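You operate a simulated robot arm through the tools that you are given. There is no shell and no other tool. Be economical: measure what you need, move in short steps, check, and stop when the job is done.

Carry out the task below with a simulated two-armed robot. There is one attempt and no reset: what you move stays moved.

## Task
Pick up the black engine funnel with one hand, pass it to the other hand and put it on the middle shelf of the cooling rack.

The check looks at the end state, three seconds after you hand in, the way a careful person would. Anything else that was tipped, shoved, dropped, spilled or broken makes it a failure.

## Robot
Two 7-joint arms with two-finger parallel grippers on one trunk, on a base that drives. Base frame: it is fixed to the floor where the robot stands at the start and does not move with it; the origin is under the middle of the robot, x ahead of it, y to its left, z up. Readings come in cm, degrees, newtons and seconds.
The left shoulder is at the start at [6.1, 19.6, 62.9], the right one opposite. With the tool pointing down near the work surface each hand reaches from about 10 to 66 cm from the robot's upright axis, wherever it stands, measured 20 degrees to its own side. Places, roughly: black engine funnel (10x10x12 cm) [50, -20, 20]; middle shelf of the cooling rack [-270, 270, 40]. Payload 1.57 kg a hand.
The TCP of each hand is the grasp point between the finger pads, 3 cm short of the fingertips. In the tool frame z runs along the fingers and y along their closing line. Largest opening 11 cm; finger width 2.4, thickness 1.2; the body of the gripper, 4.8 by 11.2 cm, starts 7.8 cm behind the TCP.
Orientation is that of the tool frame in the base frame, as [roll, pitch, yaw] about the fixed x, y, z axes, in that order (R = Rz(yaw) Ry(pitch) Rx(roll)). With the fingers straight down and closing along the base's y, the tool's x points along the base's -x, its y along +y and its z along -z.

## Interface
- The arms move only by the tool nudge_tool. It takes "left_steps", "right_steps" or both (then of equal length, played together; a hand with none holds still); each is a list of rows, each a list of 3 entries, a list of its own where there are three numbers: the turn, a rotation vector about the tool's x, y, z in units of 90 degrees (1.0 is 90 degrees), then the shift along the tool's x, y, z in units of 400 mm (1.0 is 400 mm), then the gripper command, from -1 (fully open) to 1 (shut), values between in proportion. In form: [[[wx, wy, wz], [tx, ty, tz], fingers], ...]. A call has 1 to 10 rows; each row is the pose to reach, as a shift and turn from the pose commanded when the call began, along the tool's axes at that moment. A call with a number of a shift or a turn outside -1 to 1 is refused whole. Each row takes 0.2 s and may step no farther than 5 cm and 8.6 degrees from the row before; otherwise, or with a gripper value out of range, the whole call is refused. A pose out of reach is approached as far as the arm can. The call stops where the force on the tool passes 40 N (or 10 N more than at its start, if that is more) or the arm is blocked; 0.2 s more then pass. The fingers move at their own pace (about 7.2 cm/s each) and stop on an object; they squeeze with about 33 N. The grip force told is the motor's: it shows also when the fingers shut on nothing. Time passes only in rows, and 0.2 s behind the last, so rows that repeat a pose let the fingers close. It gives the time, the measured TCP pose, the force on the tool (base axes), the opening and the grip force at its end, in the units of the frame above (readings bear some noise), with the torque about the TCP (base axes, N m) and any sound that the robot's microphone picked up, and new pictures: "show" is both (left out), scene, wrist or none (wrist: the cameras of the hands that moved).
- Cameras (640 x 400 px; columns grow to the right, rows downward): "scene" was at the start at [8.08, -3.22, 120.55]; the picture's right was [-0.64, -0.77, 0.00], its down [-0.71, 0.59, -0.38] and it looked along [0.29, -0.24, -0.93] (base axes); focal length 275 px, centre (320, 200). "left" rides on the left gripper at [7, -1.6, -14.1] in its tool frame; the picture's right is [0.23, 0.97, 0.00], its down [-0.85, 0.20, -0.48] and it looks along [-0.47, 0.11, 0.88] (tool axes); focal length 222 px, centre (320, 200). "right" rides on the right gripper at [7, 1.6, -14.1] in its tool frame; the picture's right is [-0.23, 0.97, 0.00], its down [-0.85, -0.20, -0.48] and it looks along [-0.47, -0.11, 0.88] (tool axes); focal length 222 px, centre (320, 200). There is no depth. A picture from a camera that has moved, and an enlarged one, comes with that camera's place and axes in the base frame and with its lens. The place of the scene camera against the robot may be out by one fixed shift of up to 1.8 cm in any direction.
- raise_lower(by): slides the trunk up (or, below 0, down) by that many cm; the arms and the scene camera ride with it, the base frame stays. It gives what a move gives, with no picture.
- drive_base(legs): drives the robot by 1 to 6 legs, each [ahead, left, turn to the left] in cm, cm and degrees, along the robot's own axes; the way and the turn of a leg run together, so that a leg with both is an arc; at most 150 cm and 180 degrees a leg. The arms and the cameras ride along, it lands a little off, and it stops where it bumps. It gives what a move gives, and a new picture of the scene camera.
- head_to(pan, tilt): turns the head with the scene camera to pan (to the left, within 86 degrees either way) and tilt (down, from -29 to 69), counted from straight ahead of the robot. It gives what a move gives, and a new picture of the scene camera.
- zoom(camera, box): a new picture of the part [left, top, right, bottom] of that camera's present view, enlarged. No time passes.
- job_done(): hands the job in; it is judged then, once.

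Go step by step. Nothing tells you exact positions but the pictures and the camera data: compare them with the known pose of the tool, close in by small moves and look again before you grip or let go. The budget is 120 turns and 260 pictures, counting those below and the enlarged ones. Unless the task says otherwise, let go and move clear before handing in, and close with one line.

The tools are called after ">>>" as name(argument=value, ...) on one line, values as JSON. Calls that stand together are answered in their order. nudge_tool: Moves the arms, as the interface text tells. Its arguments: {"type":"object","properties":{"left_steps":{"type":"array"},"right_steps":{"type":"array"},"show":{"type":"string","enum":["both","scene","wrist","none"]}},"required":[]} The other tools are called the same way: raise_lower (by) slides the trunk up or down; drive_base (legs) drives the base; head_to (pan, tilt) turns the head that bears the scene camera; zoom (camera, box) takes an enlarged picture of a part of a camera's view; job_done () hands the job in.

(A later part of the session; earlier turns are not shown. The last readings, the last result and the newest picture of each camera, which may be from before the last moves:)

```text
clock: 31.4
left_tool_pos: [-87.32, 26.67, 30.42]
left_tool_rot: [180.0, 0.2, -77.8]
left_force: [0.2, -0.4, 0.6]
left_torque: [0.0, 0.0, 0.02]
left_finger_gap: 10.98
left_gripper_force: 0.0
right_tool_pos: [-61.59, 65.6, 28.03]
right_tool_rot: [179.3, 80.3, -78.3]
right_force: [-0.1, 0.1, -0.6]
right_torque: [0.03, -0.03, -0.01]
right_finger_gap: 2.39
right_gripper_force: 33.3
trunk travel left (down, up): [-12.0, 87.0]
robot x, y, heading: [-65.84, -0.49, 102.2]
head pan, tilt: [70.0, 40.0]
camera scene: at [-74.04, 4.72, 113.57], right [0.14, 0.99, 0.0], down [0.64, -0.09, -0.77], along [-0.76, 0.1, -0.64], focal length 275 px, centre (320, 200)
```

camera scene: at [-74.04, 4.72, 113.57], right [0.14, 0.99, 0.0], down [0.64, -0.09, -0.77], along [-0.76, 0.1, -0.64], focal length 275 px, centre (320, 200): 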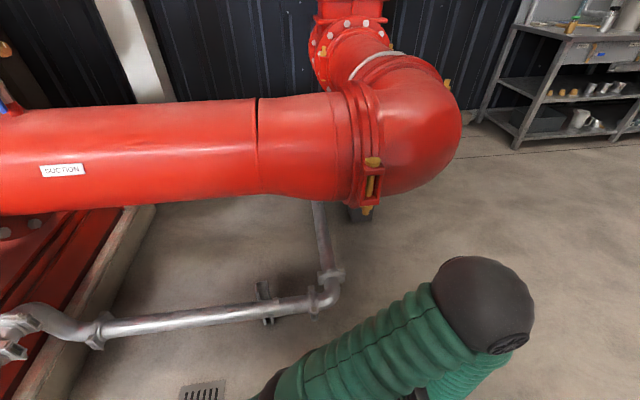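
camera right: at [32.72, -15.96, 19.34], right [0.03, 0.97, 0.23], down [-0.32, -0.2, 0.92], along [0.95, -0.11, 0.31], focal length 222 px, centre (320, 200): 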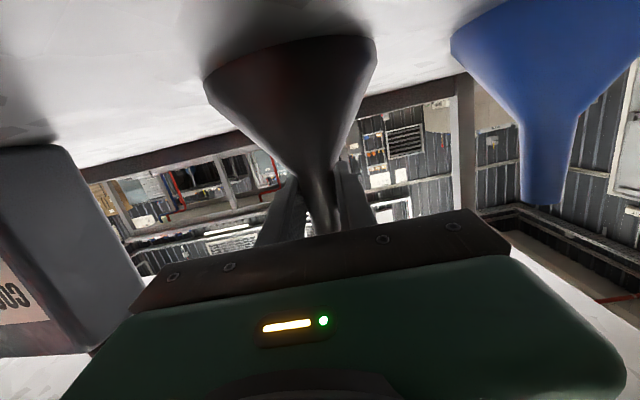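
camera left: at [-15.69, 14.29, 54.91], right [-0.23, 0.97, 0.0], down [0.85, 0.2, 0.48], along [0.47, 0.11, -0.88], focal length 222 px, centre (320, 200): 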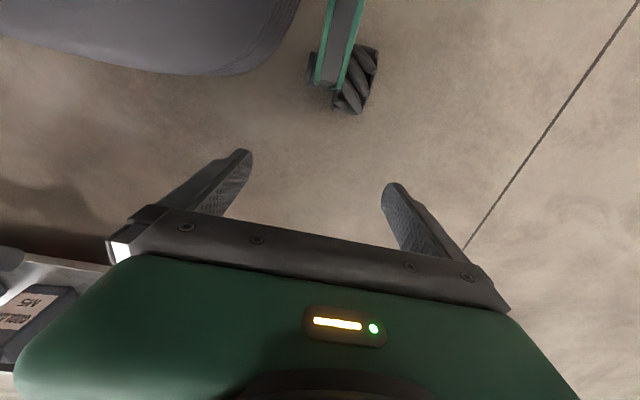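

The rack is the two-bay bench in the corner: front edge x≈-250, y from 194 to 374, middle shelf z≈40, apron above at z≈62. I'll raise the trunk, then bring the right hand to the middle yawed left while the left hand tilts to horizontal for the handover.

>>> raise_lower(by=24)

>>> head_to(pan=0, tilt=55)

>>> nudge_tool(right_steps=[[[-0.0493, 0, -0.0085], [0.0075, 0.045, -0.0436], 1], [[-0.0986, 0, -0.017], [0.015, 0.09, -0.0872], 1], [[-0.1479, 0, -0.0255], [0.0225, 0.135, -0.1308], 1], [[-0.1972, 0, -0.034], [0.03, 0.18, -0.1744], 1], [[-0.2465, 0, -0.0425], [0.0375, 0.225, -0.218], 1], [[-0.2958, 0, -0.051], [0.045, 0.27, -0.2616], 1], [[-0.3451, 0, -0.0595], [0.0525, 0.315, -0.3052], 1], [[-0.3944, 0, -0.068], [0.06, 0.36, -0.3488], 1], [[-0.4437, 0, -0.0765], [0.0675, 0.405, -0.3924], 1], [[-0.493, 0, -0.085], [0.075, 0.45, -0.436], 1]], left_steps=[[[0, -0.0889, 0], [-0.0225, 0.0268, 0], -1], [[0, -0.1778, 0], [-0.045, 0.0536, 0], -1], [[0, -0.2667, 0], [-0.0675, 0.0804, 0], -1], [[0, -0.3556, 0], [-0.09, 0.1072, 0], -1], [[0, -0.4445, 0], [-0.1125, 0.134, 0], -1], [[0, -0.5334, 0], [-0.135, 0.1608, 0], -1], [[0, -0.6223, 0], [-0.1575, 0.1876, 0], -1], [[0, -0.7112, 0], [-0.18, 0.2144, 0], -1], [[0, -0.8, 0], [-0.2025, 0.2412, 0], -1], [[0, -0.889, 0], [-0.225, 0.268, 0], -1]], show="both")

```text
clock: 33.9
left_tool_pos: [-87.39, 26.74, 54.45]
left_tool_rot: [180.0, 0.2, -77.7]
left_force: [0.6, 0.3, -0.5]
left_torque: [0.01, 0.03, 0.01]
left_finger_gap: 11.0
left_gripper_force: 0.0
right_tool_pos: [-61.62, 65.65, 51.8]
right_tool_rot: [179.4, 80.4, -78.4]
right_force: [0.8, 0.1, -0.1]
right_torque: [-0.02, -0.01, 0.0]
right_finger_gap: 2.42
right_gripper_force: 33.2
trunk travel left (down, up): [-36.0, 63.0]
robot x, y, heading: [-65.76, -0.54, 102.5]
head pan, tilt: [70.0, 40.0]
```

```text
clock: 35.3
left_tool_pos: [-87.35, 26.61, 54.42]
left_tool_rot: [-180.0, 0.3, -77.7]
left_force: [-1.0, 0.4, -0.8]
left_torque: [0.05, 0.01, -0.03]
left_finger_gap: 11.01
left_gripper_force: 0.1
right_tool_pos: [-61.51, 65.5, 51.85]
right_tool_rot: [179.3, 80.3, -78.4]
right_force: [0.4, 1.0, -0.8]
right_torque: [0.02, 0.01, -0.02]
right_finger_gap: 2.42
right_gripper_force: 33.0
trunk travel left (down, up): [-36.0, 63.0]
robot x, y, heading: [-65.48, -0.25, 102.2]
head pan, tilt: [0.0, 55.0]
camera scene: at [-67.15, 10.67, 135.49], right [0.98, 0.21, 0.0], down [0.17, -0.8, -0.57], along [-0.12, 0.56, -0.82], focal length 275 px, centre (320, 200)
```

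scene: 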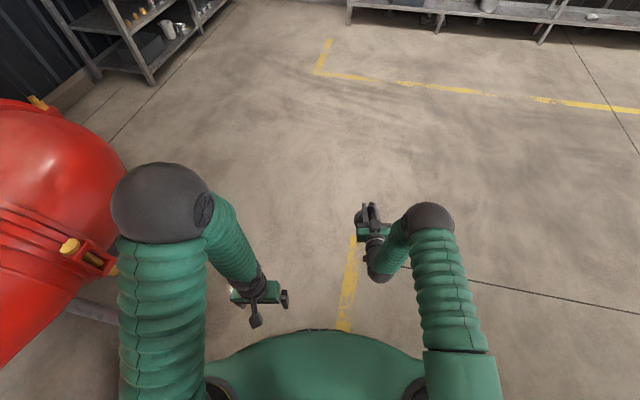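

```text
clock: 37.6
left_tool_pos: [-104.3, 31.15, 54.88]
left_tool_rot: [-176.0, 81.0, -65.3]
left_force: [0.1, 0.0, -0.5]
left_torque: [0.04, 0.04, 0.02]
left_finger_gap: 11.01
left_gripper_force: 0.1
left hand out of reach, approached as far as the arm can: row 1, 2, 3, 4, 5, 6, 7, 8, 9
right_tool_pos: [-75.59, 44.12, 51.78]
right_tool_rot: [-179.5, 80.2, -32.2]
right_force: [-0.2, 0.2, -1.2]
right_torque: [0.02, 0.02, 0.0]
right_finger_gap: 2.39
right_gripper_force: 32.9
trunk travel left (down, up): [-36.0, 63.0]
robot x, y, heading: [-65.82, -0.31, 102.2]
head pan, tilt: [0.0, 55.0]
stopped in row 10 (left hand): the arm was blocked; the commanded pose is now the measured one
camera scene: at [-67.38, 10.65, 135.4], right [0.98, 0.21, 0.0], down [0.18, -0.8, -0.57], along [-0.12, 0.56, -0.82], focal length 275 px, centre (320, 200)
camera right: at [-63.68, 34.56, 47.37], right [-0.56, -0.8, 0.22], down [0.38, -0.01, 0.92], along [-0.74, 0.6, 0.31], focal length 222 px, centre (320, 200)
camera left: at [-97.4, 17.67, 50.19], right [-0.9, -0.38, -0.24], down [-0.08, -0.39, 0.92], along [-0.44, 0.84, 0.32], focal length 222 px, centre (320, 200)
```

scene: 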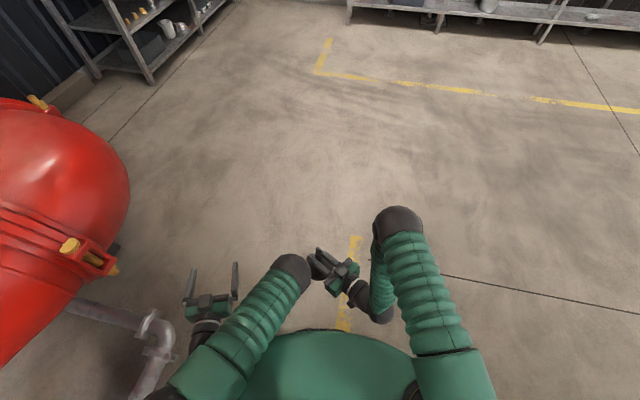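
right: 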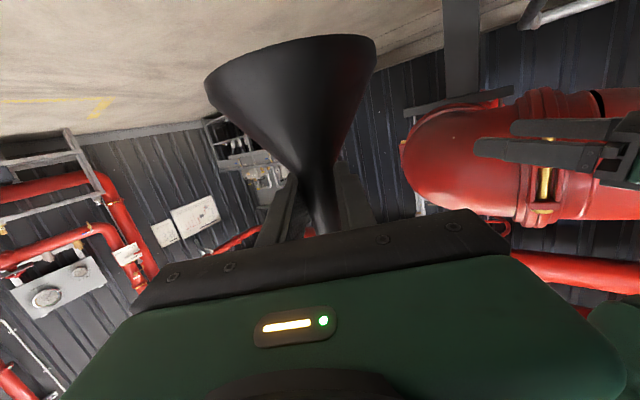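
left: 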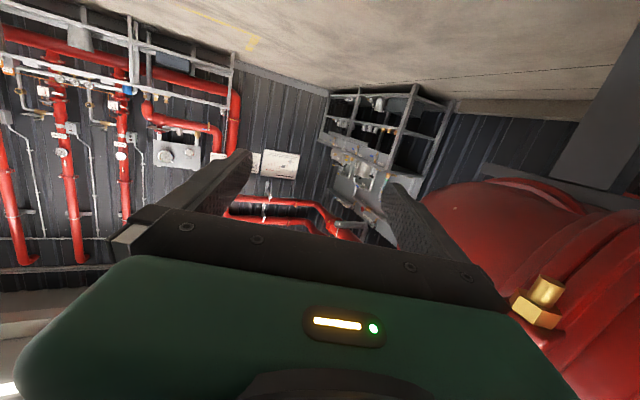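

The left arm's elbow folded inward, next to the right hand, and the big pipe is close on the left. I'll drive into the open floor first, then move the right hand aside and undo the left arm's fold.

>>> drive_base(legs=[[50, -35, 0]])

>>> nudge_tool(right_steps=[[[0, 0, 0], [0.003, -0.088, -0.0175], 1], [[0, 0, 0], [0.006, -0.177, -0.035], 1], [[0, 0, 0], [0.009, -0.265, -0.0525], 1], [[0, 0, 0], [0.012, -0.354, -0.07], 1]], show="scene")

```text
clock: 41.1
left_tool_pos: [-80.58, 88.05, 54.89]
left_tool_rot: [-177.2, 80.8, -66.7]
left_force: [1.0, -1.1, 1.0]
left_torque: [0.01, -0.01, -0.03]
left_finger_gap: 11.01
left_gripper_force: 0.0
right_tool_pos: [-51.79, 101.12, 51.9]
right_tool_rot: [-179.6, 80.3, -32.4]
right_force: [0.3, 0.2, -1.1]
right_torque: [-0.01, 0.0, -0.02]
right_finger_gap: 2.39
right_gripper_force: 33.3
trunk travel left (down, up): [-36.0, 63.0]
robot x, y, heading: [-41.74, 56.44, 101.7]
head pan, tilt: [0.0, 55.0]
camera scene: at [-43.72, 67.54, 135.49], right [0.98, 0.21, 0.0], down [0.17, -0.8, -0.57], along [-0.12, 0.56, -0.82], focal length 275 px, centre (320, 200)
```

scene: 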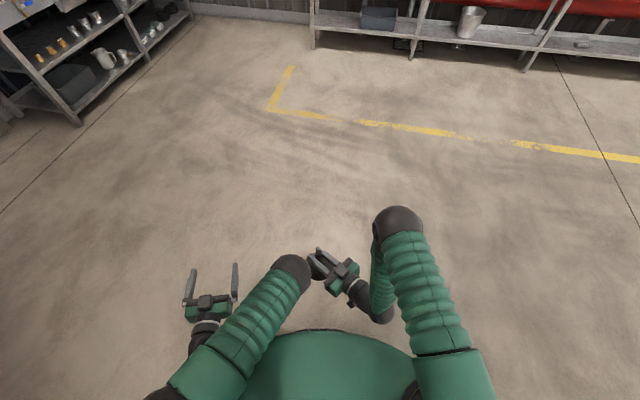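

```text
clock: 42.1
left_tool_pos: [-80.52, 87.92, 55.04]
left_tool_rot: [-177.8, 80.9, -67.3]
left_force: [0.0, 0.1, -0.3]
left_torque: [-0.03, 0.0, 0.0]
left_finger_gap: 11.0
left_gripper_force: 0.1
right_tool_pos: [-41.64, 111.59, 51.84]
right_tool_rot: [-180.0, 80.4, -32.6]
right_force: [0.9, -0.7, -1.8]
right_torque: [0.0, 0.02, 0.03]
right_finger_gap: 2.39
right_gripper_force: 32.9
trunk travel left (down, up): [-36.0, 63.0]
robot x, y, heading: [-41.91, 56.68, 102.0]
head pan, tilt: [0.0, 55.0]
camera scene: at [-43.47, 67.58, 135.49], right [0.98, 0.21, 0.0], down [0.17, -0.8, -0.57], along [-0.12, 0.56, -0.82], focal length 275 px, centre (320, 200)
```

scene: 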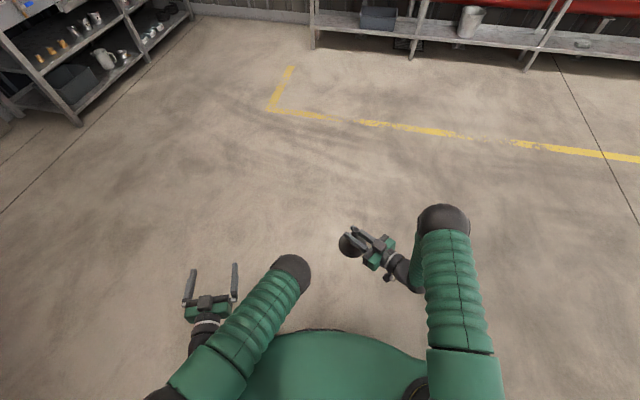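

The funnel is clear now. I'll rotate the left hand back to pointing down, where it is, so the elbow swings out again.

>>> nudge_tool(left_steps=[[[0, 0.09, 0], [0, 0, -0.01], -1], [[0, 0.18, 0], [0, 0, -0.02], -1], [[0, 0.27, 0], [0, 0, -0.03], -1], [[0, 0.36, 0], [0, 0, -0.04], -1], [[0, 0.45, 0], [0, 0, -0.05], -1], [[0, 0.54, 0], [0, 0, -0.06], -1], [[0, 0.63, 0], [0, 0, -0.07], -1], [[0, 0.72, 0], [0, 0, -0.08], -1], [[0, 0.81, 0], [0, 0, -0.09], -1], [[0, 0.9, 0], [0, 0, -0.1], -1]], show="scene")

```text
clock: 43.5
left_tool_pos: [-85.78, 83.33, 53.77]
left_tool_rot: [179.5, 35.1, -60.4]
left_force: [-0.5, 0.5, 0.4]
left_torque: [-0.01, 0.0, 0.0]
left_finger_gap: 10.99
left_gripper_force: 0.0
left hand out of reach, approached as far as the arm can: row 3, 4, 5, 6
right_tool_pos: [-41.75, 111.35, 52.37]
right_tool_rot: [-178.9, 80.6, -31.8]
right_force: [-0.5, -0.7, -1.1]
right_torque: [0.04, -0.04, 0.01]
right_finger_gap: 2.41
right_gripper_force: 32.7
trunk travel left (down, up): [-36.0, 63.0]
robot x, y, heading: [-41.8, 56.67, 101.8]
head pan, tilt: [0.0, 55.0]
stopped in row 6 (left hand): the arm was blocked; the commanded pose is now the measured one
camera scene: at [-43.59, 67.5, 135.8], right [0.98, 0.21, 0.0], down [0.17, -0.8, -0.57], along [-0.12, 0.56, -0.82], focal length 275 px, centre (320, 200)
```

scene: 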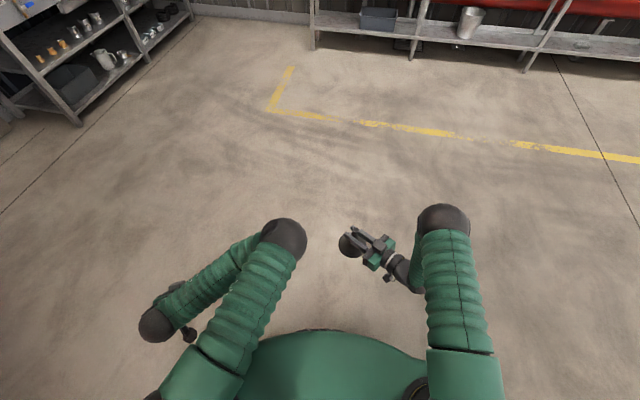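

>>> nudge_tool(left_steps=[[[0, 0, 0], [-0.004, -0.0975, 0.003], -1], [[0, 0, 0], [-0.008, -0.195, 0.006], -1], [[0, 0, 0], [-0.0125, -0.2925, 0.009], -1], [[0, 0, 0], [-0.017, -0.39, 0.012], -1], [[0, 0, 0], [-0.021, -0.4875, 0.015], -1], [[0, 0, 0], [-0.025, -0.585, 0.018], -1]], show="scene")

```text
clock: 44.1
left_tool_pos: [-86.84, 82.3, 53.06]
left_tool_rot: [178.5, 34.9, -48.3]
left_force: [1.3, 0.5, 0.3]
left_torque: [-0.03, 0.01, 0.02]
left_finger_gap: 11.01
left_gripper_force: 0.1
left hand out of reach, approached as far as the arm can: row 1, 2
right_tool_pos: [-41.71, 111.21, 52.52]
right_tool_rot: [-178.4, 80.5, -31.2]
right_force: [0.0, -0.6, -1.2]
right_torque: [-0.05, -0.06, -0.03]
right_finger_gap: 2.41
right_gripper_force: 33.1
trunk travel left (down, up): [-36.0, 63.0]
robot x, y, heading: [-41.75, 56.88, 101.9]
head pan, tilt: [0.0, 55.0]
stopped in row 2 (left hand): the arm was blocked; the commanded pose is now the measured one
camera scene: at [-43.58, 67.49, 135.82], right [0.98, 0.21, 0.0], down [0.17, -0.8, -0.57], along [-0.12, 0.56, -0.82], focal length 275 px, centre (320, 200)
```

scene: 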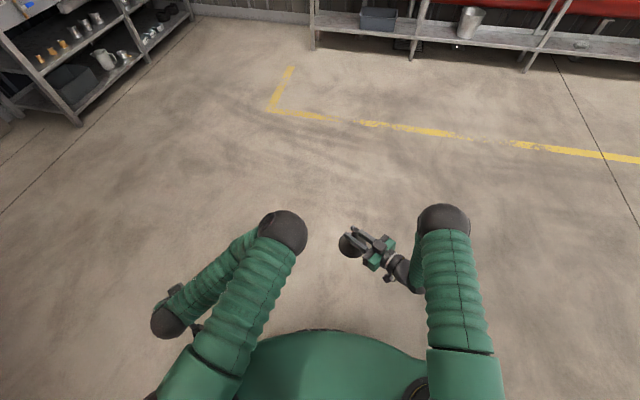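

The left arm is against its own body or limit. I'll go the other way: flatten the hand and extend it forward so the arm straightens, then re-fold it properly.

>>> nudge_tool(left_steps=[[[0, -0.055, 0], [-0.034, -0.019, 0.0104], -1], [[0, -0.11, 0], [-0.068, -0.038, 0.021], -1], [[0, -0.165, 0], [-0.103, -0.057, 0.031], -1], [[0, -0.22, 0], [-0.137, -0.0756, 0.042], -1], [[0, -0.275, 0], [-0.171, -0.094, 0.052], -1], [[0, -0.33, 0], [-0.205, -0.113, 0.063], -1], [[0, -0.385, 0], [-0.24, -0.132, 0.073], -1], [[0, -0.44, 0], [-0.274, -0.151, 0.083], -1], [[0, -0.5, 0], [-0.308, -0.17, 0.094], -1]], show="scene")

```text
clock: 46.1
left_tool_pos: [-89.8, 96.23, 56.76]
left_tool_rot: [173.8, 80.0, -53.9]
left_force: [-0.1, -0.4, 0.7]
left_torque: [-0.03, 0.01, 0.02]
left_finger_gap: 10.99
left_gripper_force: 0.0
right_tool_pos: [-41.71, 111.27, 51.94]
right_tool_rot: [-178.9, 80.4, -31.5]
right_force: [-0.6, 0.2, -0.9]
right_torque: [0.01, 0.01, -0.02]
right_finger_gap: 2.39
right_gripper_force: 33.2
trunk travel left (down, up): [-36.0, 63.0]
robot x, y, heading: [-42.08, 56.4, 102.2]
head pan, tilt: [0.0, 55.0]
camera scene: at [-43.61, 67.61, 135.48], right [0.98, 0.21, 0.0], down [0.17, -0.8, -0.57], along [-0.12, 0.56, -0.82], focal length 275 px, centre (320, 200)
```

scene: 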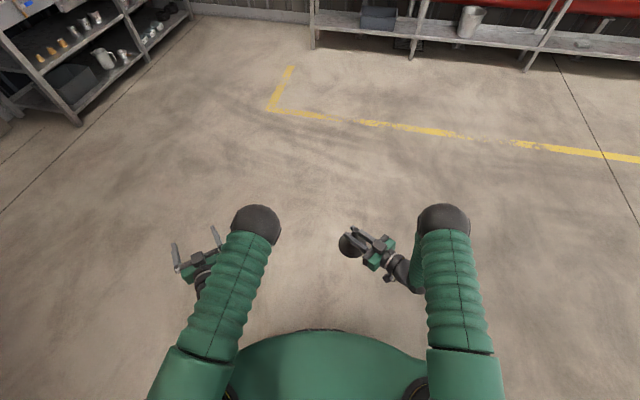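

Now the left arm mirrors the right one. I'll yaw the left hand inward to a standoff about 14 cm from where the handover will be, slightly above the right hand's level.

>>> nudge_tool(left_steps=[[[0.0821, -0.0016, 0.0144], [0.0139, -0.0581, -0.0579], -1], [[0.1642, -0.0032, 0.0288], [0.0277, -0.1162, -0.1158], -1], [[0.2463, -0.0048, 0.0432], [0.0416, -0.1743, -0.1737], -1], [[0.3284, -0.0064, 0.0576], [0.0554, -0.2324, -0.2316], -1], [[0.4105, -0.008, 0.072], [0.0693, -0.2905, -0.2895], -1], [[0.4926, -0.0096, 0.0864], [0.0831, -0.3486, -0.3474], -0.5], [[0.5747, -0.0112, 0.1008], [0.097, -0.4067, -0.4053], -0.1], [[0.6568, -0.0128, 0.1152], [0.1108, -0.4648, -0.4632], -0.1], [[0.7389, -0.0144, 0.1296], [0.1247, -0.5229, -0.5211], -0.1], [[0.821, -0.016, 0.144], [0.1385, -0.581, -0.579], -0.1]], show="both")

```text
clock: 47.5
left_tool_pos: [-80.04, 92.17, 55.77]
left_tool_rot: [176.8, 80.8, -79.2]
left_force: [0.0, -0.3, -0.8]
left_torque: [0.04, 0.03, -0.01]
left_finger_gap: 6.01
left_gripper_force: 0.0
right_tool_pos: [-41.77, 111.26, 51.71]
right_tool_rot: [-178.3, 80.4, -31.1]
right_force: [1.8, 0.2, -0.8]
right_torque: [0.01, -0.04, 0.01]
right_finger_gap: 2.4
right_gripper_force: 32.6
trunk travel left (down, up): [-36.0, 63.0]
robot x, y, heading: [-42.36, 56.63, 102.0]
head pan, tilt: [0.0, 55.0]
stopped in row 7 (left hand): the arm was blocked; the commanded pose is now the measured one
camera scene: at [-43.8, 67.61, 135.23], right [0.98, 0.21, 0.0], down [0.17, -0.8, -0.57], along [-0.12, 0.56, -0.82], focal length 275 px, centre (320, 200)
camera left: at [-74.83, 78.0, 51.12], right [-0.94, -0.27, -0.22], down [-0.1, -0.37, 0.92], along [-0.33, 0.89, 0.32], focal length 222 px, centre (320, 200)
```

scene: 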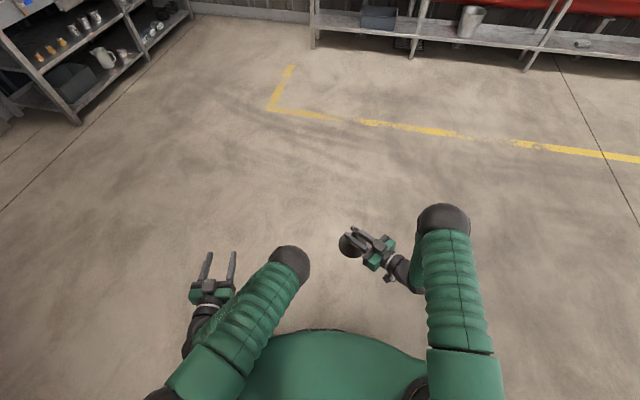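
left: 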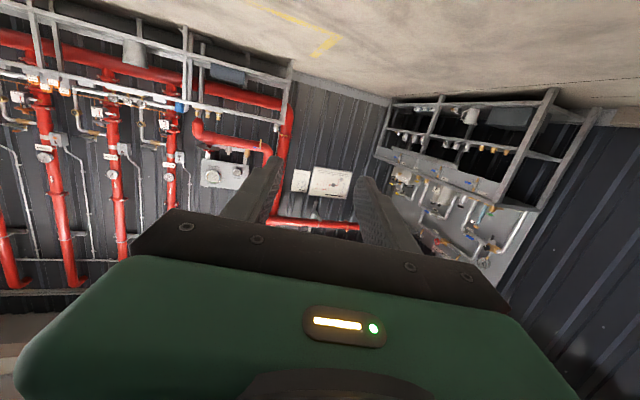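

The left arm prefers its hand pointing straight ahead, so I'll keep it that way and bring the funnel to it from the right hand instead. First I'll extend the left hand to about 55 cm ahead and level it.

>>> nudge_tool(left_steps=[[[0, -0.024, 0], [-0.008, -0.035, 0.048], -0.1], [[0, -0.048, 0], [-0.016, -0.07, 0.096], -0.1], [[0, -0.072, 0], [-0.024, -0.105, 0.144], -0.1], [[0, -0.096, 0], [-0.032, -0.14, 0.192], -0.1], [[0, -0.12, 0], [-0.04, -0.175, 0.24], -0.1], [[0, -0.144, 0], [-0.048, -0.21, 0.288], -0.1], [[0, -0.144, 0], [-0.048, -0.21, 0.288], -0.1]], show="scene")

```text
clock: 49.1
left_tool_pos: [-74.25, 105.59, 56.1]
left_tool_rot: [10.0, 86.1, 113.6]
left_force: [0.2, -0.4, 1.4]
left_torque: [0.03, 0.02, -0.01]
left_finger_gap: 6.06
left_gripper_force: 0.1
right_tool_pos: [-41.57, 111.16, 52.13]
right_tool_rot: [-178.4, 80.6, -31.2]
right_force: [0.4, 0.4, -1.7]
right_torque: [0.01, 0.0, 0.03]
right_finger_gap: 2.36
right_gripper_force: 32.5
trunk travel left (down, up): [-36.0, 63.0]
robot x, y, heading: [-41.92, 56.72, 101.9]
head pan, tilt: [0.0, 55.0]
camera scene: at [-43.52, 67.6, 135.49], right [0.98, 0.21, 0.0], down [0.17, -0.8, -0.57], along [-0.12, 0.56, -0.82], focal length 275 px, centre (320, 200)
```

scene: 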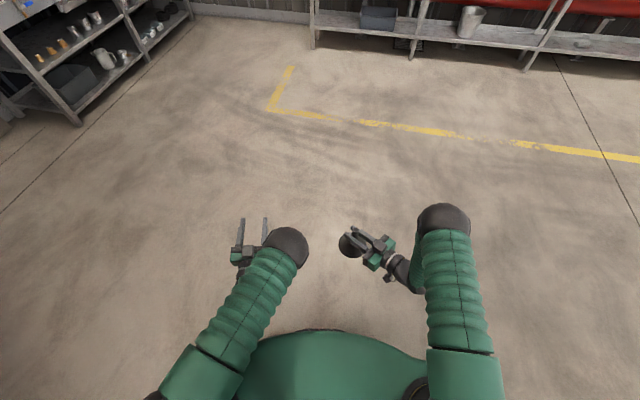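

Left hand is at robot-relative (54.5, 21.5), level. I'll bring the right hand with the funnel lower and to the left, yawed toward +75°, so the spout can rise between the left fingers from below.

>>> nudge_tool(right_steps=[[[-0.0328, 0, -0.0056], [0.0091, 0.0439, 0.0358], 1], [[-0.0656, 0, -0.0112], [0.0182, 0.0877, 0.0716], 1], [[-0.0984, 0, -0.0168], [0.0273, 0.1316, 0.1074], 1], [[-0.1312, 0, -0.0224], [0.0364, 0.1754, 0.1432], 1], [[-0.164, 0, -0.028], [0.0455, 0.2193, 0.179], 1], [[-0.1968, 0, -0.0336], [0.0546, 0.2631, 0.2148], 1], [[-0.2296, 0, -0.0392], [0.0637, 0.307, 0.2506], 1], [[-0.2624, 0, -0.0448], [0.0728, 0.3508, 0.2864], 1], [[-0.2952, 0, -0.0504], [0.0819, 0.3947, 0.3222], 1], [[-0.328, 0, -0.056], [0.091, 0.4385, 0.358], 1]], show="scene")

>>> zoom(camera="left", box=[0, 0, 640, 400])

```text
clock: 51.3
left_tool_pos: [-74.35, 105.46, 55.97]
left_tool_rot: [9.1, 86.2, 113.0]
left_force: [-0.5, -0.2, -0.3]
left_torque: [0.02, 0.02, 0.01]
left_finger_gap: 6.06
left_gripper_force: 0.1
right_tool_pos: [-62.61, 103.95, 45.92]
right_tool_rot: [-177.8, 80.4, -0.7]
right_force: [-1.0, -0.2, -0.3]
right_torque: [0.02, -0.01, -0.01]
right_finger_gap: 2.39
right_gripper_force: 32.7
trunk travel left (down, up): [-36.0, 63.0]
robot x, y, heading: [-42.04, 56.79, 102.4]
head pan, tilt: [0.0, 55.0]
camera scene: at [-43.65, 67.6, 135.48], right [0.98, 0.21, 0.0], down [0.17, -0.8, -0.57], along [-0.12, 0.56, -0.82], focal length 275 px, centre (320, 200)
```

scene: 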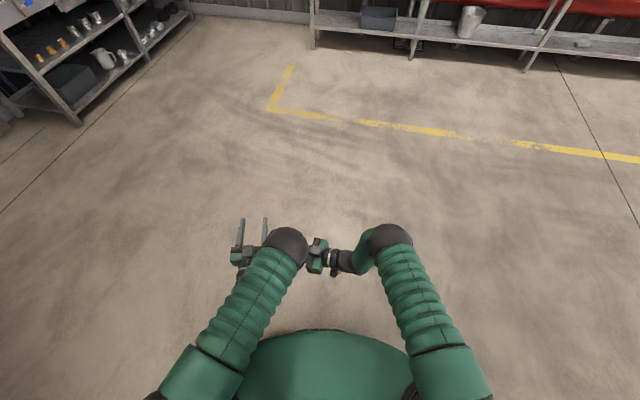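

```text
1.00 times, centred on (320, 200) of left (not enlarged: the box is as wide or as high as the picture)
camera zoom: at [-69.61, 92.67, 48.13], right [-0.95, -0.22, -0.22], down [-0.06, -0.56, 0.82], along [-0.3, 0.8, 0.52], focal length 222 px, centre (320, 200)
```

zoom: 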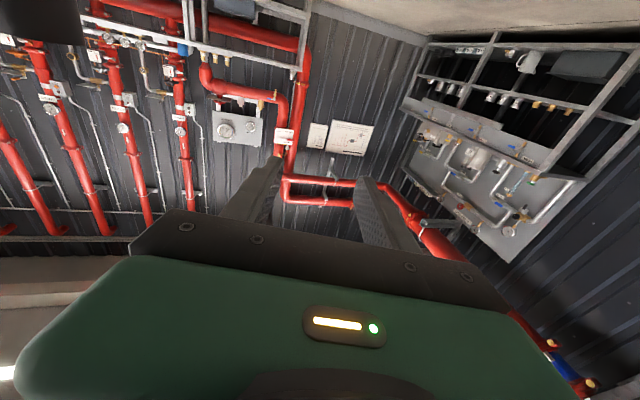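

In the base frame the right hand now points along -x at 10 cm below the left. I'll slide it under the left fingers, keeping it low, and check alignment.

>>> nudge_tool(right_steps=[[[0, 0, 0], [-0.01, -0.008, 0.059], 1], [[0, 0, 0], [-0.02, -0.016, 0.119], 1], [[0, 0, 0], [-0.03, -0.024, 0.178], 1], [[0, 0, 0], [-0.04, -0.032, 0.237], 1], [[0, 0, 0], [-0.05, -0.04, 0.2965], 1], [[0, 0, 0], [-0.05, -0.04, 0.2965], 1]], show="wrist")

>>> zoom(camera="left", box=[0, 0, 640, 400])

>>> zoom(camera="scene", box=[200, 200, 360, 300])

```text
clock: 52.7
left_tool_pos: [-74.27, 105.47, 56.08]
left_tool_rot: [9.0, 86.2, 112.8]
left_force: [-0.2, 0.6, 0.1]
left_torque: [0.02, -0.02, 0.02]
left_finger_gap: 6.02
left_gripper_force: 0.1
right_tool_pos: [-74.58, 106.13, 45.93]
right_tool_rot: [-177.8, 80.2, -0.7]
right_force: [-0.4, -0.9, -0.1]
right_torque: [0.0, 0.05, 0.01]
right_finger_gap: 2.41
right_gripper_force: 33.4
trunk travel left (down, up): [-36.0, 63.0]
robot x, y, heading: [-42.35, 56.09, 102.1]
head pan, tilt: [0.0, 55.0]
camera right: at [-59.55, 103.63, 41.48], right [-0.09, -0.97, 0.22], down [0.34, 0.18, 0.92], along [-0.94, 0.15, 0.31], focal length 222 px, centre (320, 200)
```

right: 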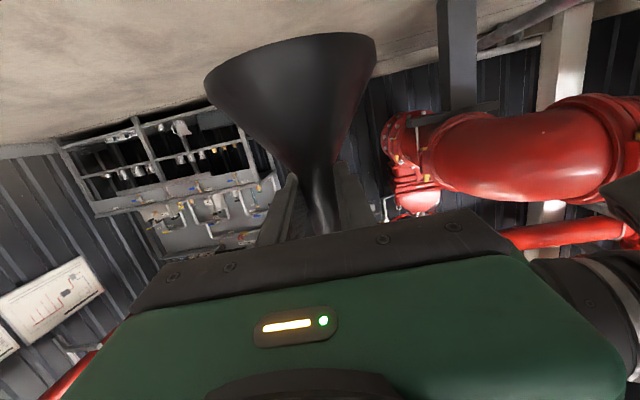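

```text
1.00 times, centred on (320, 200) of left (not enlarged: the box is as wide or as high as the picture)
camera zoom: at [-69.62, 92.66, 48.14], right [-0.95, -0.22, -0.22], down [-0.06, -0.56, 0.82], along [-0.3, 0.8, 0.52], focal length 222 px, centre (320, 200)
```

zoom: 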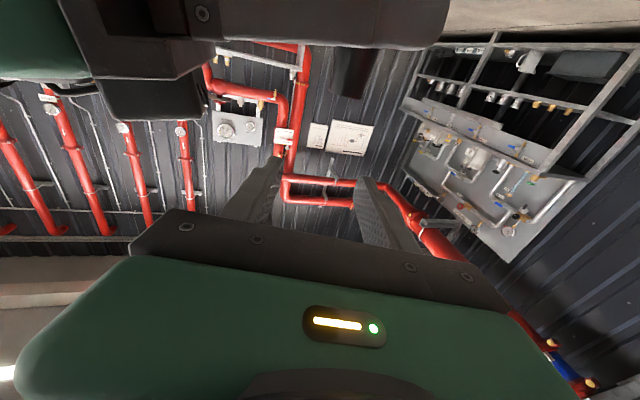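

```text
4.00 times, centred on (280, 250) of scene
camera zoom: at [-43.67, 67.59, 135.49], right [0.98, 0.21, 0.0], down [0.17, -0.8, -0.57], along [-0.12, 0.56, -0.82], focal length 1099 px, centre (480, 0)
```

zoom: 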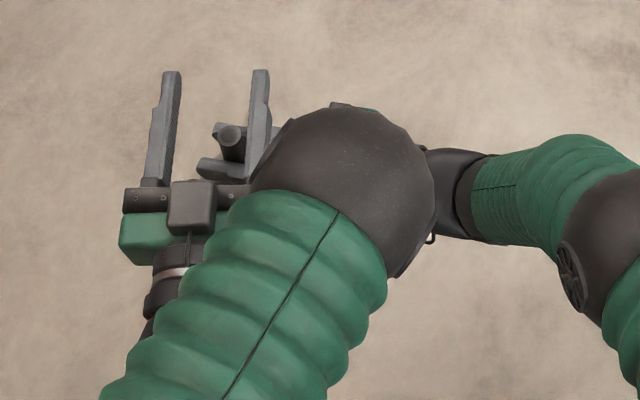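

The spout sits directly below the left finger gap: tip at about [-74.7, 106.1, 49.7], 3.7 cm above the right grip. I'll narrow the left gap to 4.4 cm and raise the right hand 6.8 cm.

>>> nudge_tool(right_steps=[[[0, 0, 0], [-0.042, 0, -0.007], 1], [[0, 0, 0], [-0.084, 0, -0.0143], 1], [[0, 0, 0], [-0.126, -0.001, -0.0215], 1], [[0, 0, 0], [-0.1676, -0.001, -0.0286], 1], [[0, 0, 0], [-0.1676, -0.001, -0.0286], 1]], left_steps=[[[0, 0, 0], [0, 0, 0], 0.2], [[0, 0, 0], [0, 0, 0], 0.2], [[0, 0, 0], [0, 0, 0], 0.2], [[0, 0, 0], [0, 0, 0], 0.2], [[0, 0, 0], [0, 0, 0], 0.2]], show="none")

>>> zoom(camera="left", box=[0, 0, 640, 400])

>>> zoom(camera="scene", box=[200, 200, 360, 300])

```text
clock: 53.9
left_tool_pos: [-74.24, 105.52, 56.19]
left_tool_rot: [8.0, 85.9, 111.6]
left_force: [3.7, -9.9, 21.2]
left_torque: [-0.65, -1.05, -0.34]
left_finger_gap: 4.48
left_gripper_force: 0.8
right_tool_pos: [-74.45, 106.07, 52.58]
right_tool_rot: [-178.0, 80.0, -1.0]
right_force: [-3.2, 9.7, -22.1]
right_torque: [0.42, 0.95, 0.29]
right_finger_gap: 2.35
right_gripper_force: 33.0
trunk travel left (down, up): [-36.0, 63.0]
robot x, y, heading: [-41.64, 56.5, 102.0]
head pan, tilt: [0.0, 55.0]
```

```text
1.00 times, centred on (320, 200) of left (not enlarged: the box is as wide or as high as the picture)
camera zoom: at [-69.62, 92.74, 48.21], right [-0.95, -0.22, -0.22], down [-0.06, -0.57, 0.82], along [-0.3, 0.79, 0.53], focal length 222 px, centre (320, 200)
```

zoom: 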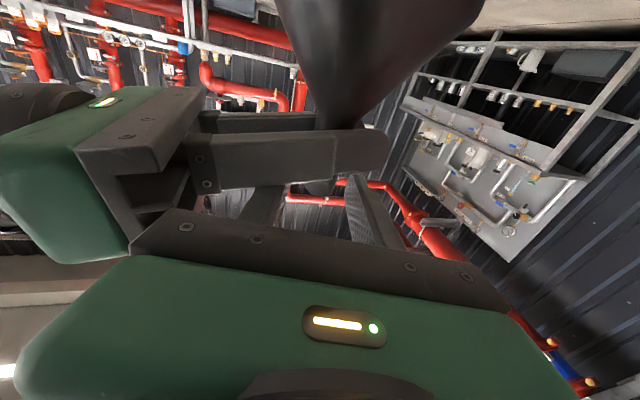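

```text
4.00 times, centred on (280, 250) of scene
camera zoom: at [-43.68, 67.6, 135.48], right [0.98, 0.21, 0.0], down [0.17, -0.8, -0.57], along [-0.12, 0.56, -0.82], focal length 1099 px, centre (480, 0)
```

zoom: 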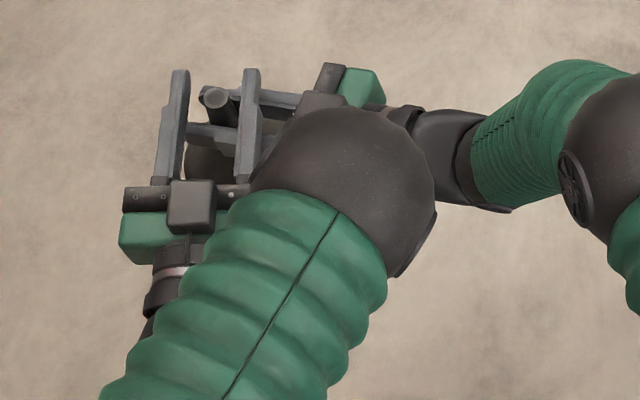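

The finger bases touch (about 22 N) at the left hand's outer finger. I'll lower the right hand 1 cm, narrow the left gap, roll the left hand 5° to match, then raise again.

>>> nudge_tool(right_steps=[[[0, 0, 0], [0.0247, 0, 0.0042], 1], [[0, 0, 0], [0.0247, 0, 0.0042], 1], [[0, 0, 0], [0.0247, 0, 0.0042], 1], [[0, 0, 0], [0.0247, 0, 0.0042], 1], [[0, 0, 0], [0.0123, 0, 0.0021], 1], [[0, 0, 0], [0, 0, 0], 1], [[0, 0, 0], [-0.004, 0, -0.0007], 1], [[0, 0, 0], [-0.004, 0, -0.0007], 1]], left_steps=[[[0, 0, 0], [0, 0, 0], 0.2], [[0, 0, 0], [0, 0, 0], 0.2], [[0, 0, -0.03], [0, 0, 0], 0.4], [[0, 0, -0.055], [0, 0, 0], 0.42], [[0, 0, -0.055], [0, 0, 0], 0.42], [[0, 0, -0.055], [0, 0, 0], 0.42], [[0, 0, -0.055], [0, 0, 0], 0.42], [[0, 0, -0.055], [0, 0, 0], 0.42]], show="none")

>>> zoom(camera="scene", box=[220, 200, 300, 250])

>>> zoom(camera="left", box=[120, 40, 480, 265])

```text
clock: 55.7
left_tool_pos: [-74.37, 105.5, 56.18]
left_tool_rot: [-47.9, 84.1, 55.7]
left_force: [0.3, -0.6, 11.1]
left_torque: [-0.29, -0.45, -0.02]
left_finger_gap: 3.25
left_gripper_force: 0.0
right_tool_pos: [-74.31, 106.1, 52.92]
right_tool_rot: [-177.9, 80.2, -0.7]
right_force: [-0.3, 1.2, -11.5]
right_torque: [0.28, 0.42, 0.04]
right_finger_gap: 2.37
right_gripper_force: 33.2
trunk travel left (down, up): [-36.0, 63.0]
robot x, y, heading: [-41.38, 56.44, 102.2]
head pan, tilt: [0.0, 55.0]
```

```text
8.00 times, centred on (260, 225) of scene
camera zoom: at [-43.68, 67.6, 135.48], right [0.98, 0.21, 0.0], down [0.17, -0.8, -0.57], along [-0.12, 0.56, -0.82], focal length 2199 px, centre (800, 0)
```

zoom: 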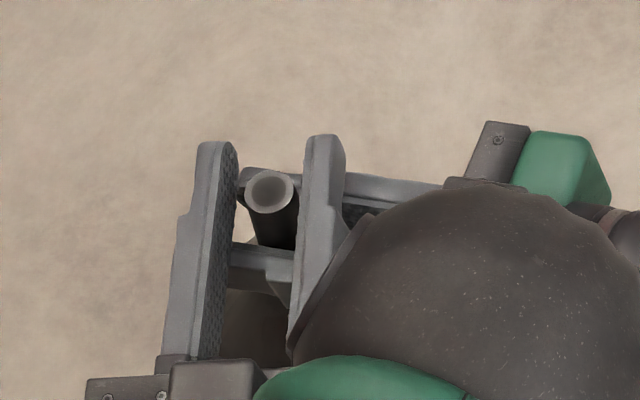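

```text
1.78 times, centred on (300, 152) of left
camera zoom: at [-69.11, 92.84, 48.34], right [-0.93, -0.21, -0.3], down [-0.13, -0.58, 0.8], along [-0.34, 0.79, 0.52], focal length 395 px, centre (356, 284)
```

zoom: 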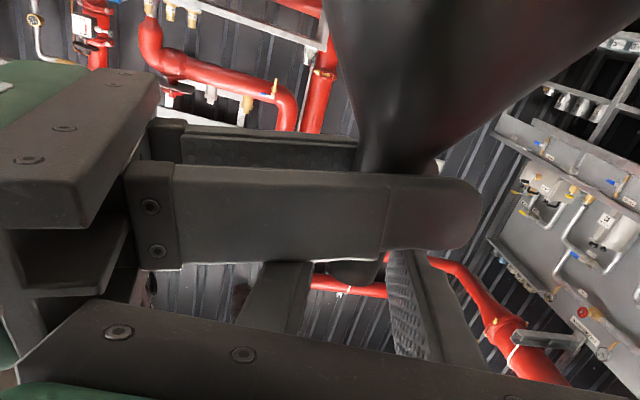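

The spout end is between the left fingers with about 1.6 cm overlap. Closing the left gripper.

>>> nudge_tool(left_steps=[[[0, 0, 0], [0, 0, 0], 0.6], [[0, 0, 0], [0, 0, 0], 0.8], [[0, 0, 0], [0, 0, 0], 1], [[0, 0, 0], [0, 0, 0], 1], [[0, 0, 0], [0, 0, 0], 1]], show="none")

>>> zoom(camera="scene", box=[220, 200, 300, 250])

>>> zoom(camera="left", box=[120, 40, 480, 265])

```text
clock: 56.9
left_tool_pos: [-74.35, 105.55, 56.19]
left_tool_rot: [-48.0, 84.2, 55.7]
left_force: [-2.2, 6.9, 13.2]
left_torque: [0.19, 0.3, -0.04]
left_finger_gap: 2.08
left_gripper_force: 32.8
right_tool_pos: [-74.44, 106.04, 52.92]
right_tool_rot: [-178.0, 80.3, -0.8]
right_force: [1.1, -5.5, -13.7]
right_torque: [0.12, -0.23, 0.06]
right_finger_gap: 2.39
right_gripper_force: 32.6
trunk travel left (down, up): [-36.0, 63.0]
robot x, y, heading: [-42.27, 56.81, 102.2]
head pan, tilt: [0.0, 55.0]
```

```text
8.00 times, centred on (260, 225) of scene
camera zoom: at [-43.68, 67.6, 135.48], right [0.98, 0.21, 0.0], down [0.17, -0.8, -0.57], along [-0.12, 0.56, -0.82], focal length 2199 px, centre (800, 0)
```

zoom: 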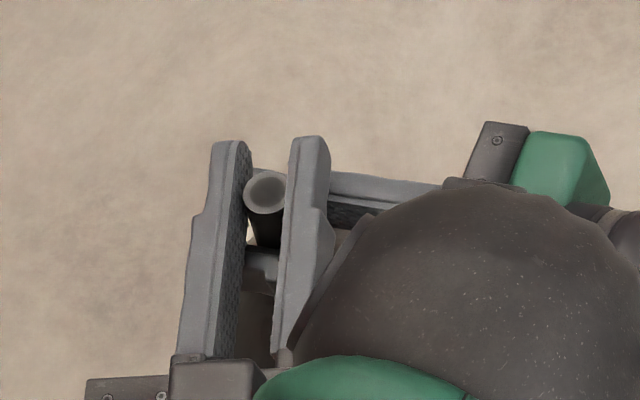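

```text
1.78 times, centred on (300, 152) of left
camera zoom: at [-69.12, 92.83, 48.32], right [-0.93, -0.21, -0.3], down [-0.13, -0.58, 0.8], along [-0.34, 0.79, 0.51], focal length 395 px, centre (356, 284)
```

zoom: 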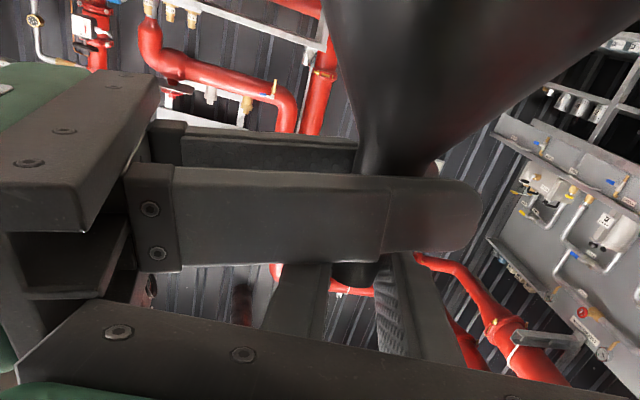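

Left holds at 2.08 cm with 33 N. Opening the right gripper and easing it down slightly, then checking.

>>> nudge_tool(right_steps=[[[0, 0, 0], [0, 0, 0], 0.5], [[0, 0, 0], [0, 0, 0], 0.1], [[0, 0, 0], [0.006, 0, 0.001], -0.1], [[0, 0, 0], [0.017, 0, 0.003], -0.1]], show="none")

>>> zoom(camera="left", box=[0, 0, 640, 400])

>>> zoom(camera="right", box=[0, 0, 640, 400])

```text
clock: 57.9
left_tool_pos: [-74.32, 105.46, 55.97]
left_tool_rot: [-50.6, 84.3, 53.0]
left_force: [-1.9, -2.7, 2.7]
left_torque: [-0.12, -0.12, -0.12]
left_finger_gap: 2.02
left_gripper_force: 32.7
right_tool_pos: [-74.82, 106.03, 52.65]
right_tool_rot: [-177.6, 80.7, -0.2]
right_force: [1.1, 2.2, -2.7]
right_torque: [0.11, 0.15, 0.13]
right_finger_gap: 5.83
right_gripper_force: 0.1
trunk travel left (down, up): [-36.0, 63.0]
robot x, y, heading: [-41.63, 56.6, 102.0]
head pan, tilt: [0.0, 55.0]
```

```text
1.00 times, centred on (320, 200) of left (not enlarged: the box is as wide or as high as the picture)
camera zoom: at [-69.05, 92.75, 48.22], right [-0.93, -0.21, -0.3], down [-0.13, -0.58, 0.81], along [-0.34, 0.79, 0.51], focal length 222 px, centre (320, 200)
```

zoom: 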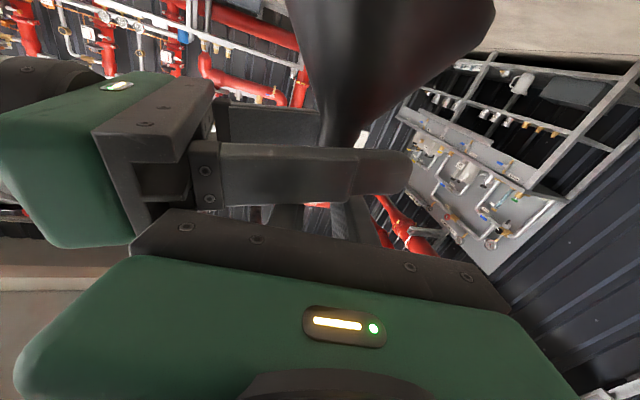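

```text
1.00 times, centred on (320, 200) of right (not enlarged: the box is as wide or as high as the picture)
camera zoom: at [-59.66, 103.59, 47.99], right [-0.08, -0.97, 0.22], down [0.34, 0.18, 0.92], along [-0.94, 0.15, 0.32], focal length 222 px, centre (320, 200)
```

zoom: 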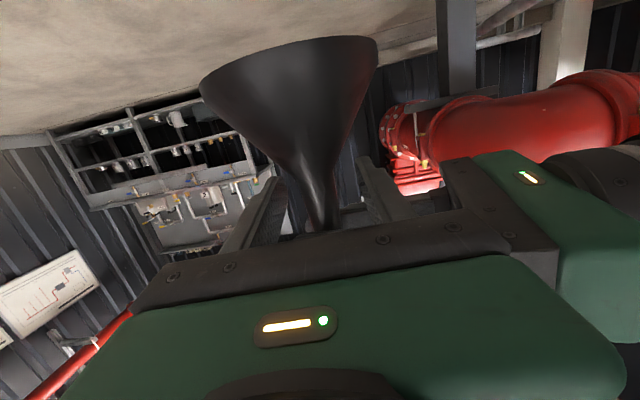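

The left hand alone holds the funnel. Withdrawing the right hand horizontally.

>>> nudge_tool(right_steps=[[[0, 0, 0], [0.0123, 0, 0.0021], -0.1], [[0, 0, 0], [0.0324, 0, -0.0706], -0.1], [[0, 0, 0], [0.045, 0, -0.1446], -0.1], [[0, 0, 0], [0.0576, 0, -0.2185], -0.1], [[0, 0, 0], [0.07, 0, -0.2925], -0.1], [[0, 0, 0], [0.0828, 0, -0.366], -0.1]], show="scene")

>>> zoom(camera="left", box=[0, 0, 640, 400])

>>> zoom(camera="right", box=[0, 0, 640, 400])

```text
clock: 59.3
left_tool_pos: [-74.36, 105.47, 56.06]
left_tool_rot: [-48.5, 84.4, 55.1]
left_force: [-0.3, -0.2, 0.0]
left_torque: [-0.02, 0.01, 0.01]
left_finger_gap: 2.02
left_gripper_force: 33.2
right_tool_pos: [-59.51, 105.41, 51.42]
right_tool_rot: [-177.9, 80.5, -0.7]
right_force: [-0.1, 0.2, -0.1]
right_torque: [0.03, -0.03, 0.02]
right_finger_gap: 6.06
right_gripper_force: 0.1
trunk travel left (down, up): [-36.0, 63.0]
robot x, y, heading: [-41.66, 56.57, 102.3]
head pan, tilt: [0.0, 55.0]
camera scene: at [-43.53, 67.61, 135.48], right [0.98, 0.21, 0.0], down [0.17, -0.8, -0.57], along [-0.12, 0.56, -0.82], focal length 275 px, centre (320, 200)
```

scene: 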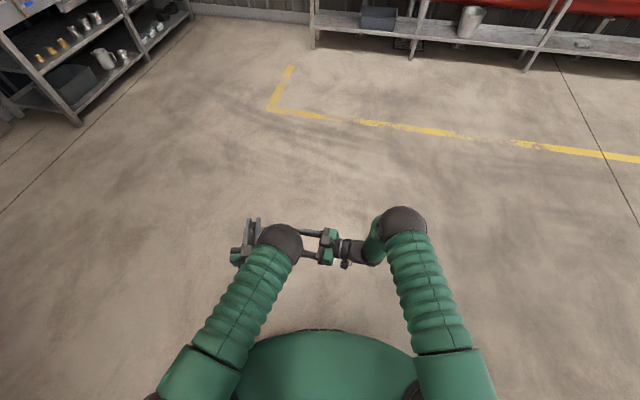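

```text
1.00 times, centred on (320, 200) of left (not enlarged: the box is as wide or as high as the picture)
camera zoom: at [-69.05, 92.8, 48.32], right [-0.93, -0.21, -0.3], down [-0.13, -0.58, 0.8], along [-0.34, 0.79, 0.51], focal length 222 px, centre (320, 200)
```

zoom: 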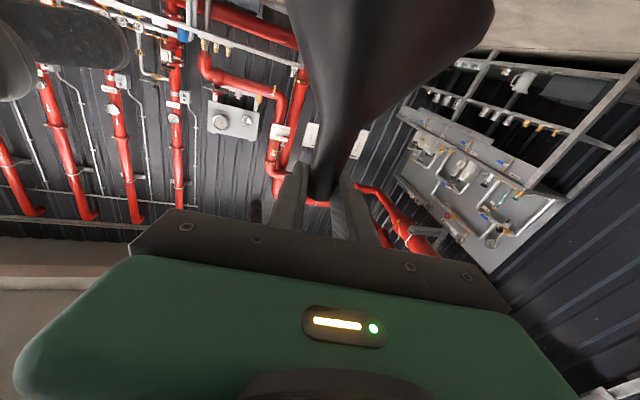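

```text
1.00 times, centred on (320, 200) of right (not enlarged: the box is as wide or as high as the picture)
camera zoom: at [-44.47, 102.94, 46.94], right [-0.09, -0.97, 0.22], down [0.34, 0.18, 0.92], along [-0.94, 0.15, 0.31], focal length 222 px, centre (320, 200)
```

zoom: 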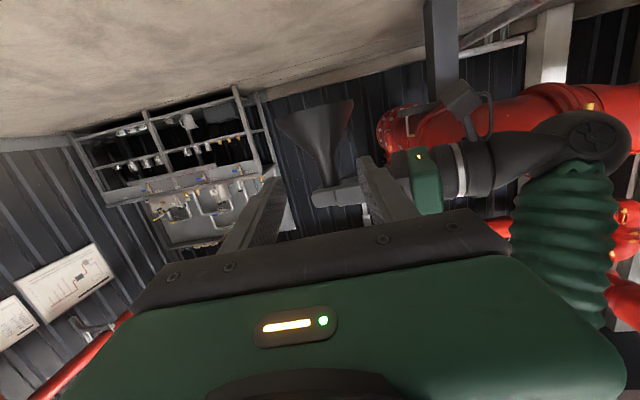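

Handover complete; the funnel hangs vertically from the left hand. Now I'll take the right hand back to its own side and unyaw it.

>>> nudge_tool(right_steps=[[[0.0822, 0.0005, 0.014], [0.0106, -0.0027, -0.0624], -0.1], [[0.1643, 0.001, 0.028], [0.0212, -0.0054, -0.1248], -0.1], [[0.2465, 0.0015, 0.042], [0.0318, -0.0081, -0.1872], -0.1], [[0.3287, 0.002, 0.056], [0.0424, -0.0108, -0.2496], -0.1], [[0.4108, 0.0025, 0.07], [0.053, -0.0135, -0.312], -0.1], [[0.493, 0.003, 0.084], [0.0636, -0.0162, -0.3744], -0.1], [[0.5752, 0.0035, 0.098], [0.0742, -0.0189, -0.4368], -0.1], [[0.6574, 0.004, 0.112], [0.0848, -0.0216, -0.4992], -0.1], [[0.7395, 0.0045, 0.126], [0.0954, -0.0243, -0.5616], -0.1], [[0.8217, 0.005, 0.14], [0.106, -0.027, -0.624], -0.1]], show="scene")

```text
clock: 61.5
left_tool_pos: [-74.19, 105.48, 56.11]
left_tool_rot: [-48.4, 84.2, 55.3]
left_force: [0.3, 0.1, 0.8]
left_torque: [0.01, 0.01, 0.01]
left_finger_gap: 2.04
left_gripper_force: 32.9
right_tool_pos: [-33.96, 105.13, 51.51]
right_tool_rot: [-178.1, 80.4, -76.4]
right_force: [0.6, -0.2, -0.2]
right_torque: [0.0, 0.03, 0.0]
right_finger_gap: 6.06
right_gripper_force: 0.1
trunk travel left (down, up): [-36.0, 63.0]
robot x, y, heading: [-41.7, 56.47, 102.0]
head pan, tilt: [0.0, 55.0]
camera scene: at [-43.5, 67.57, 135.49], right [0.98, 0.21, 0.0], down [0.17, -0.8, -0.57], along [-0.12, 0.56, -0.82], focal length 275 px, centre (320, 200)
```

scene: 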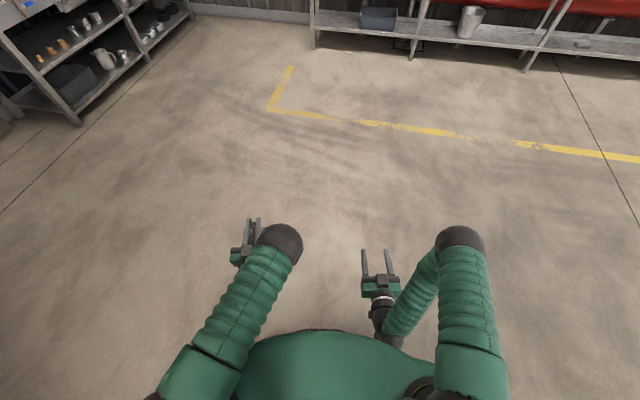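

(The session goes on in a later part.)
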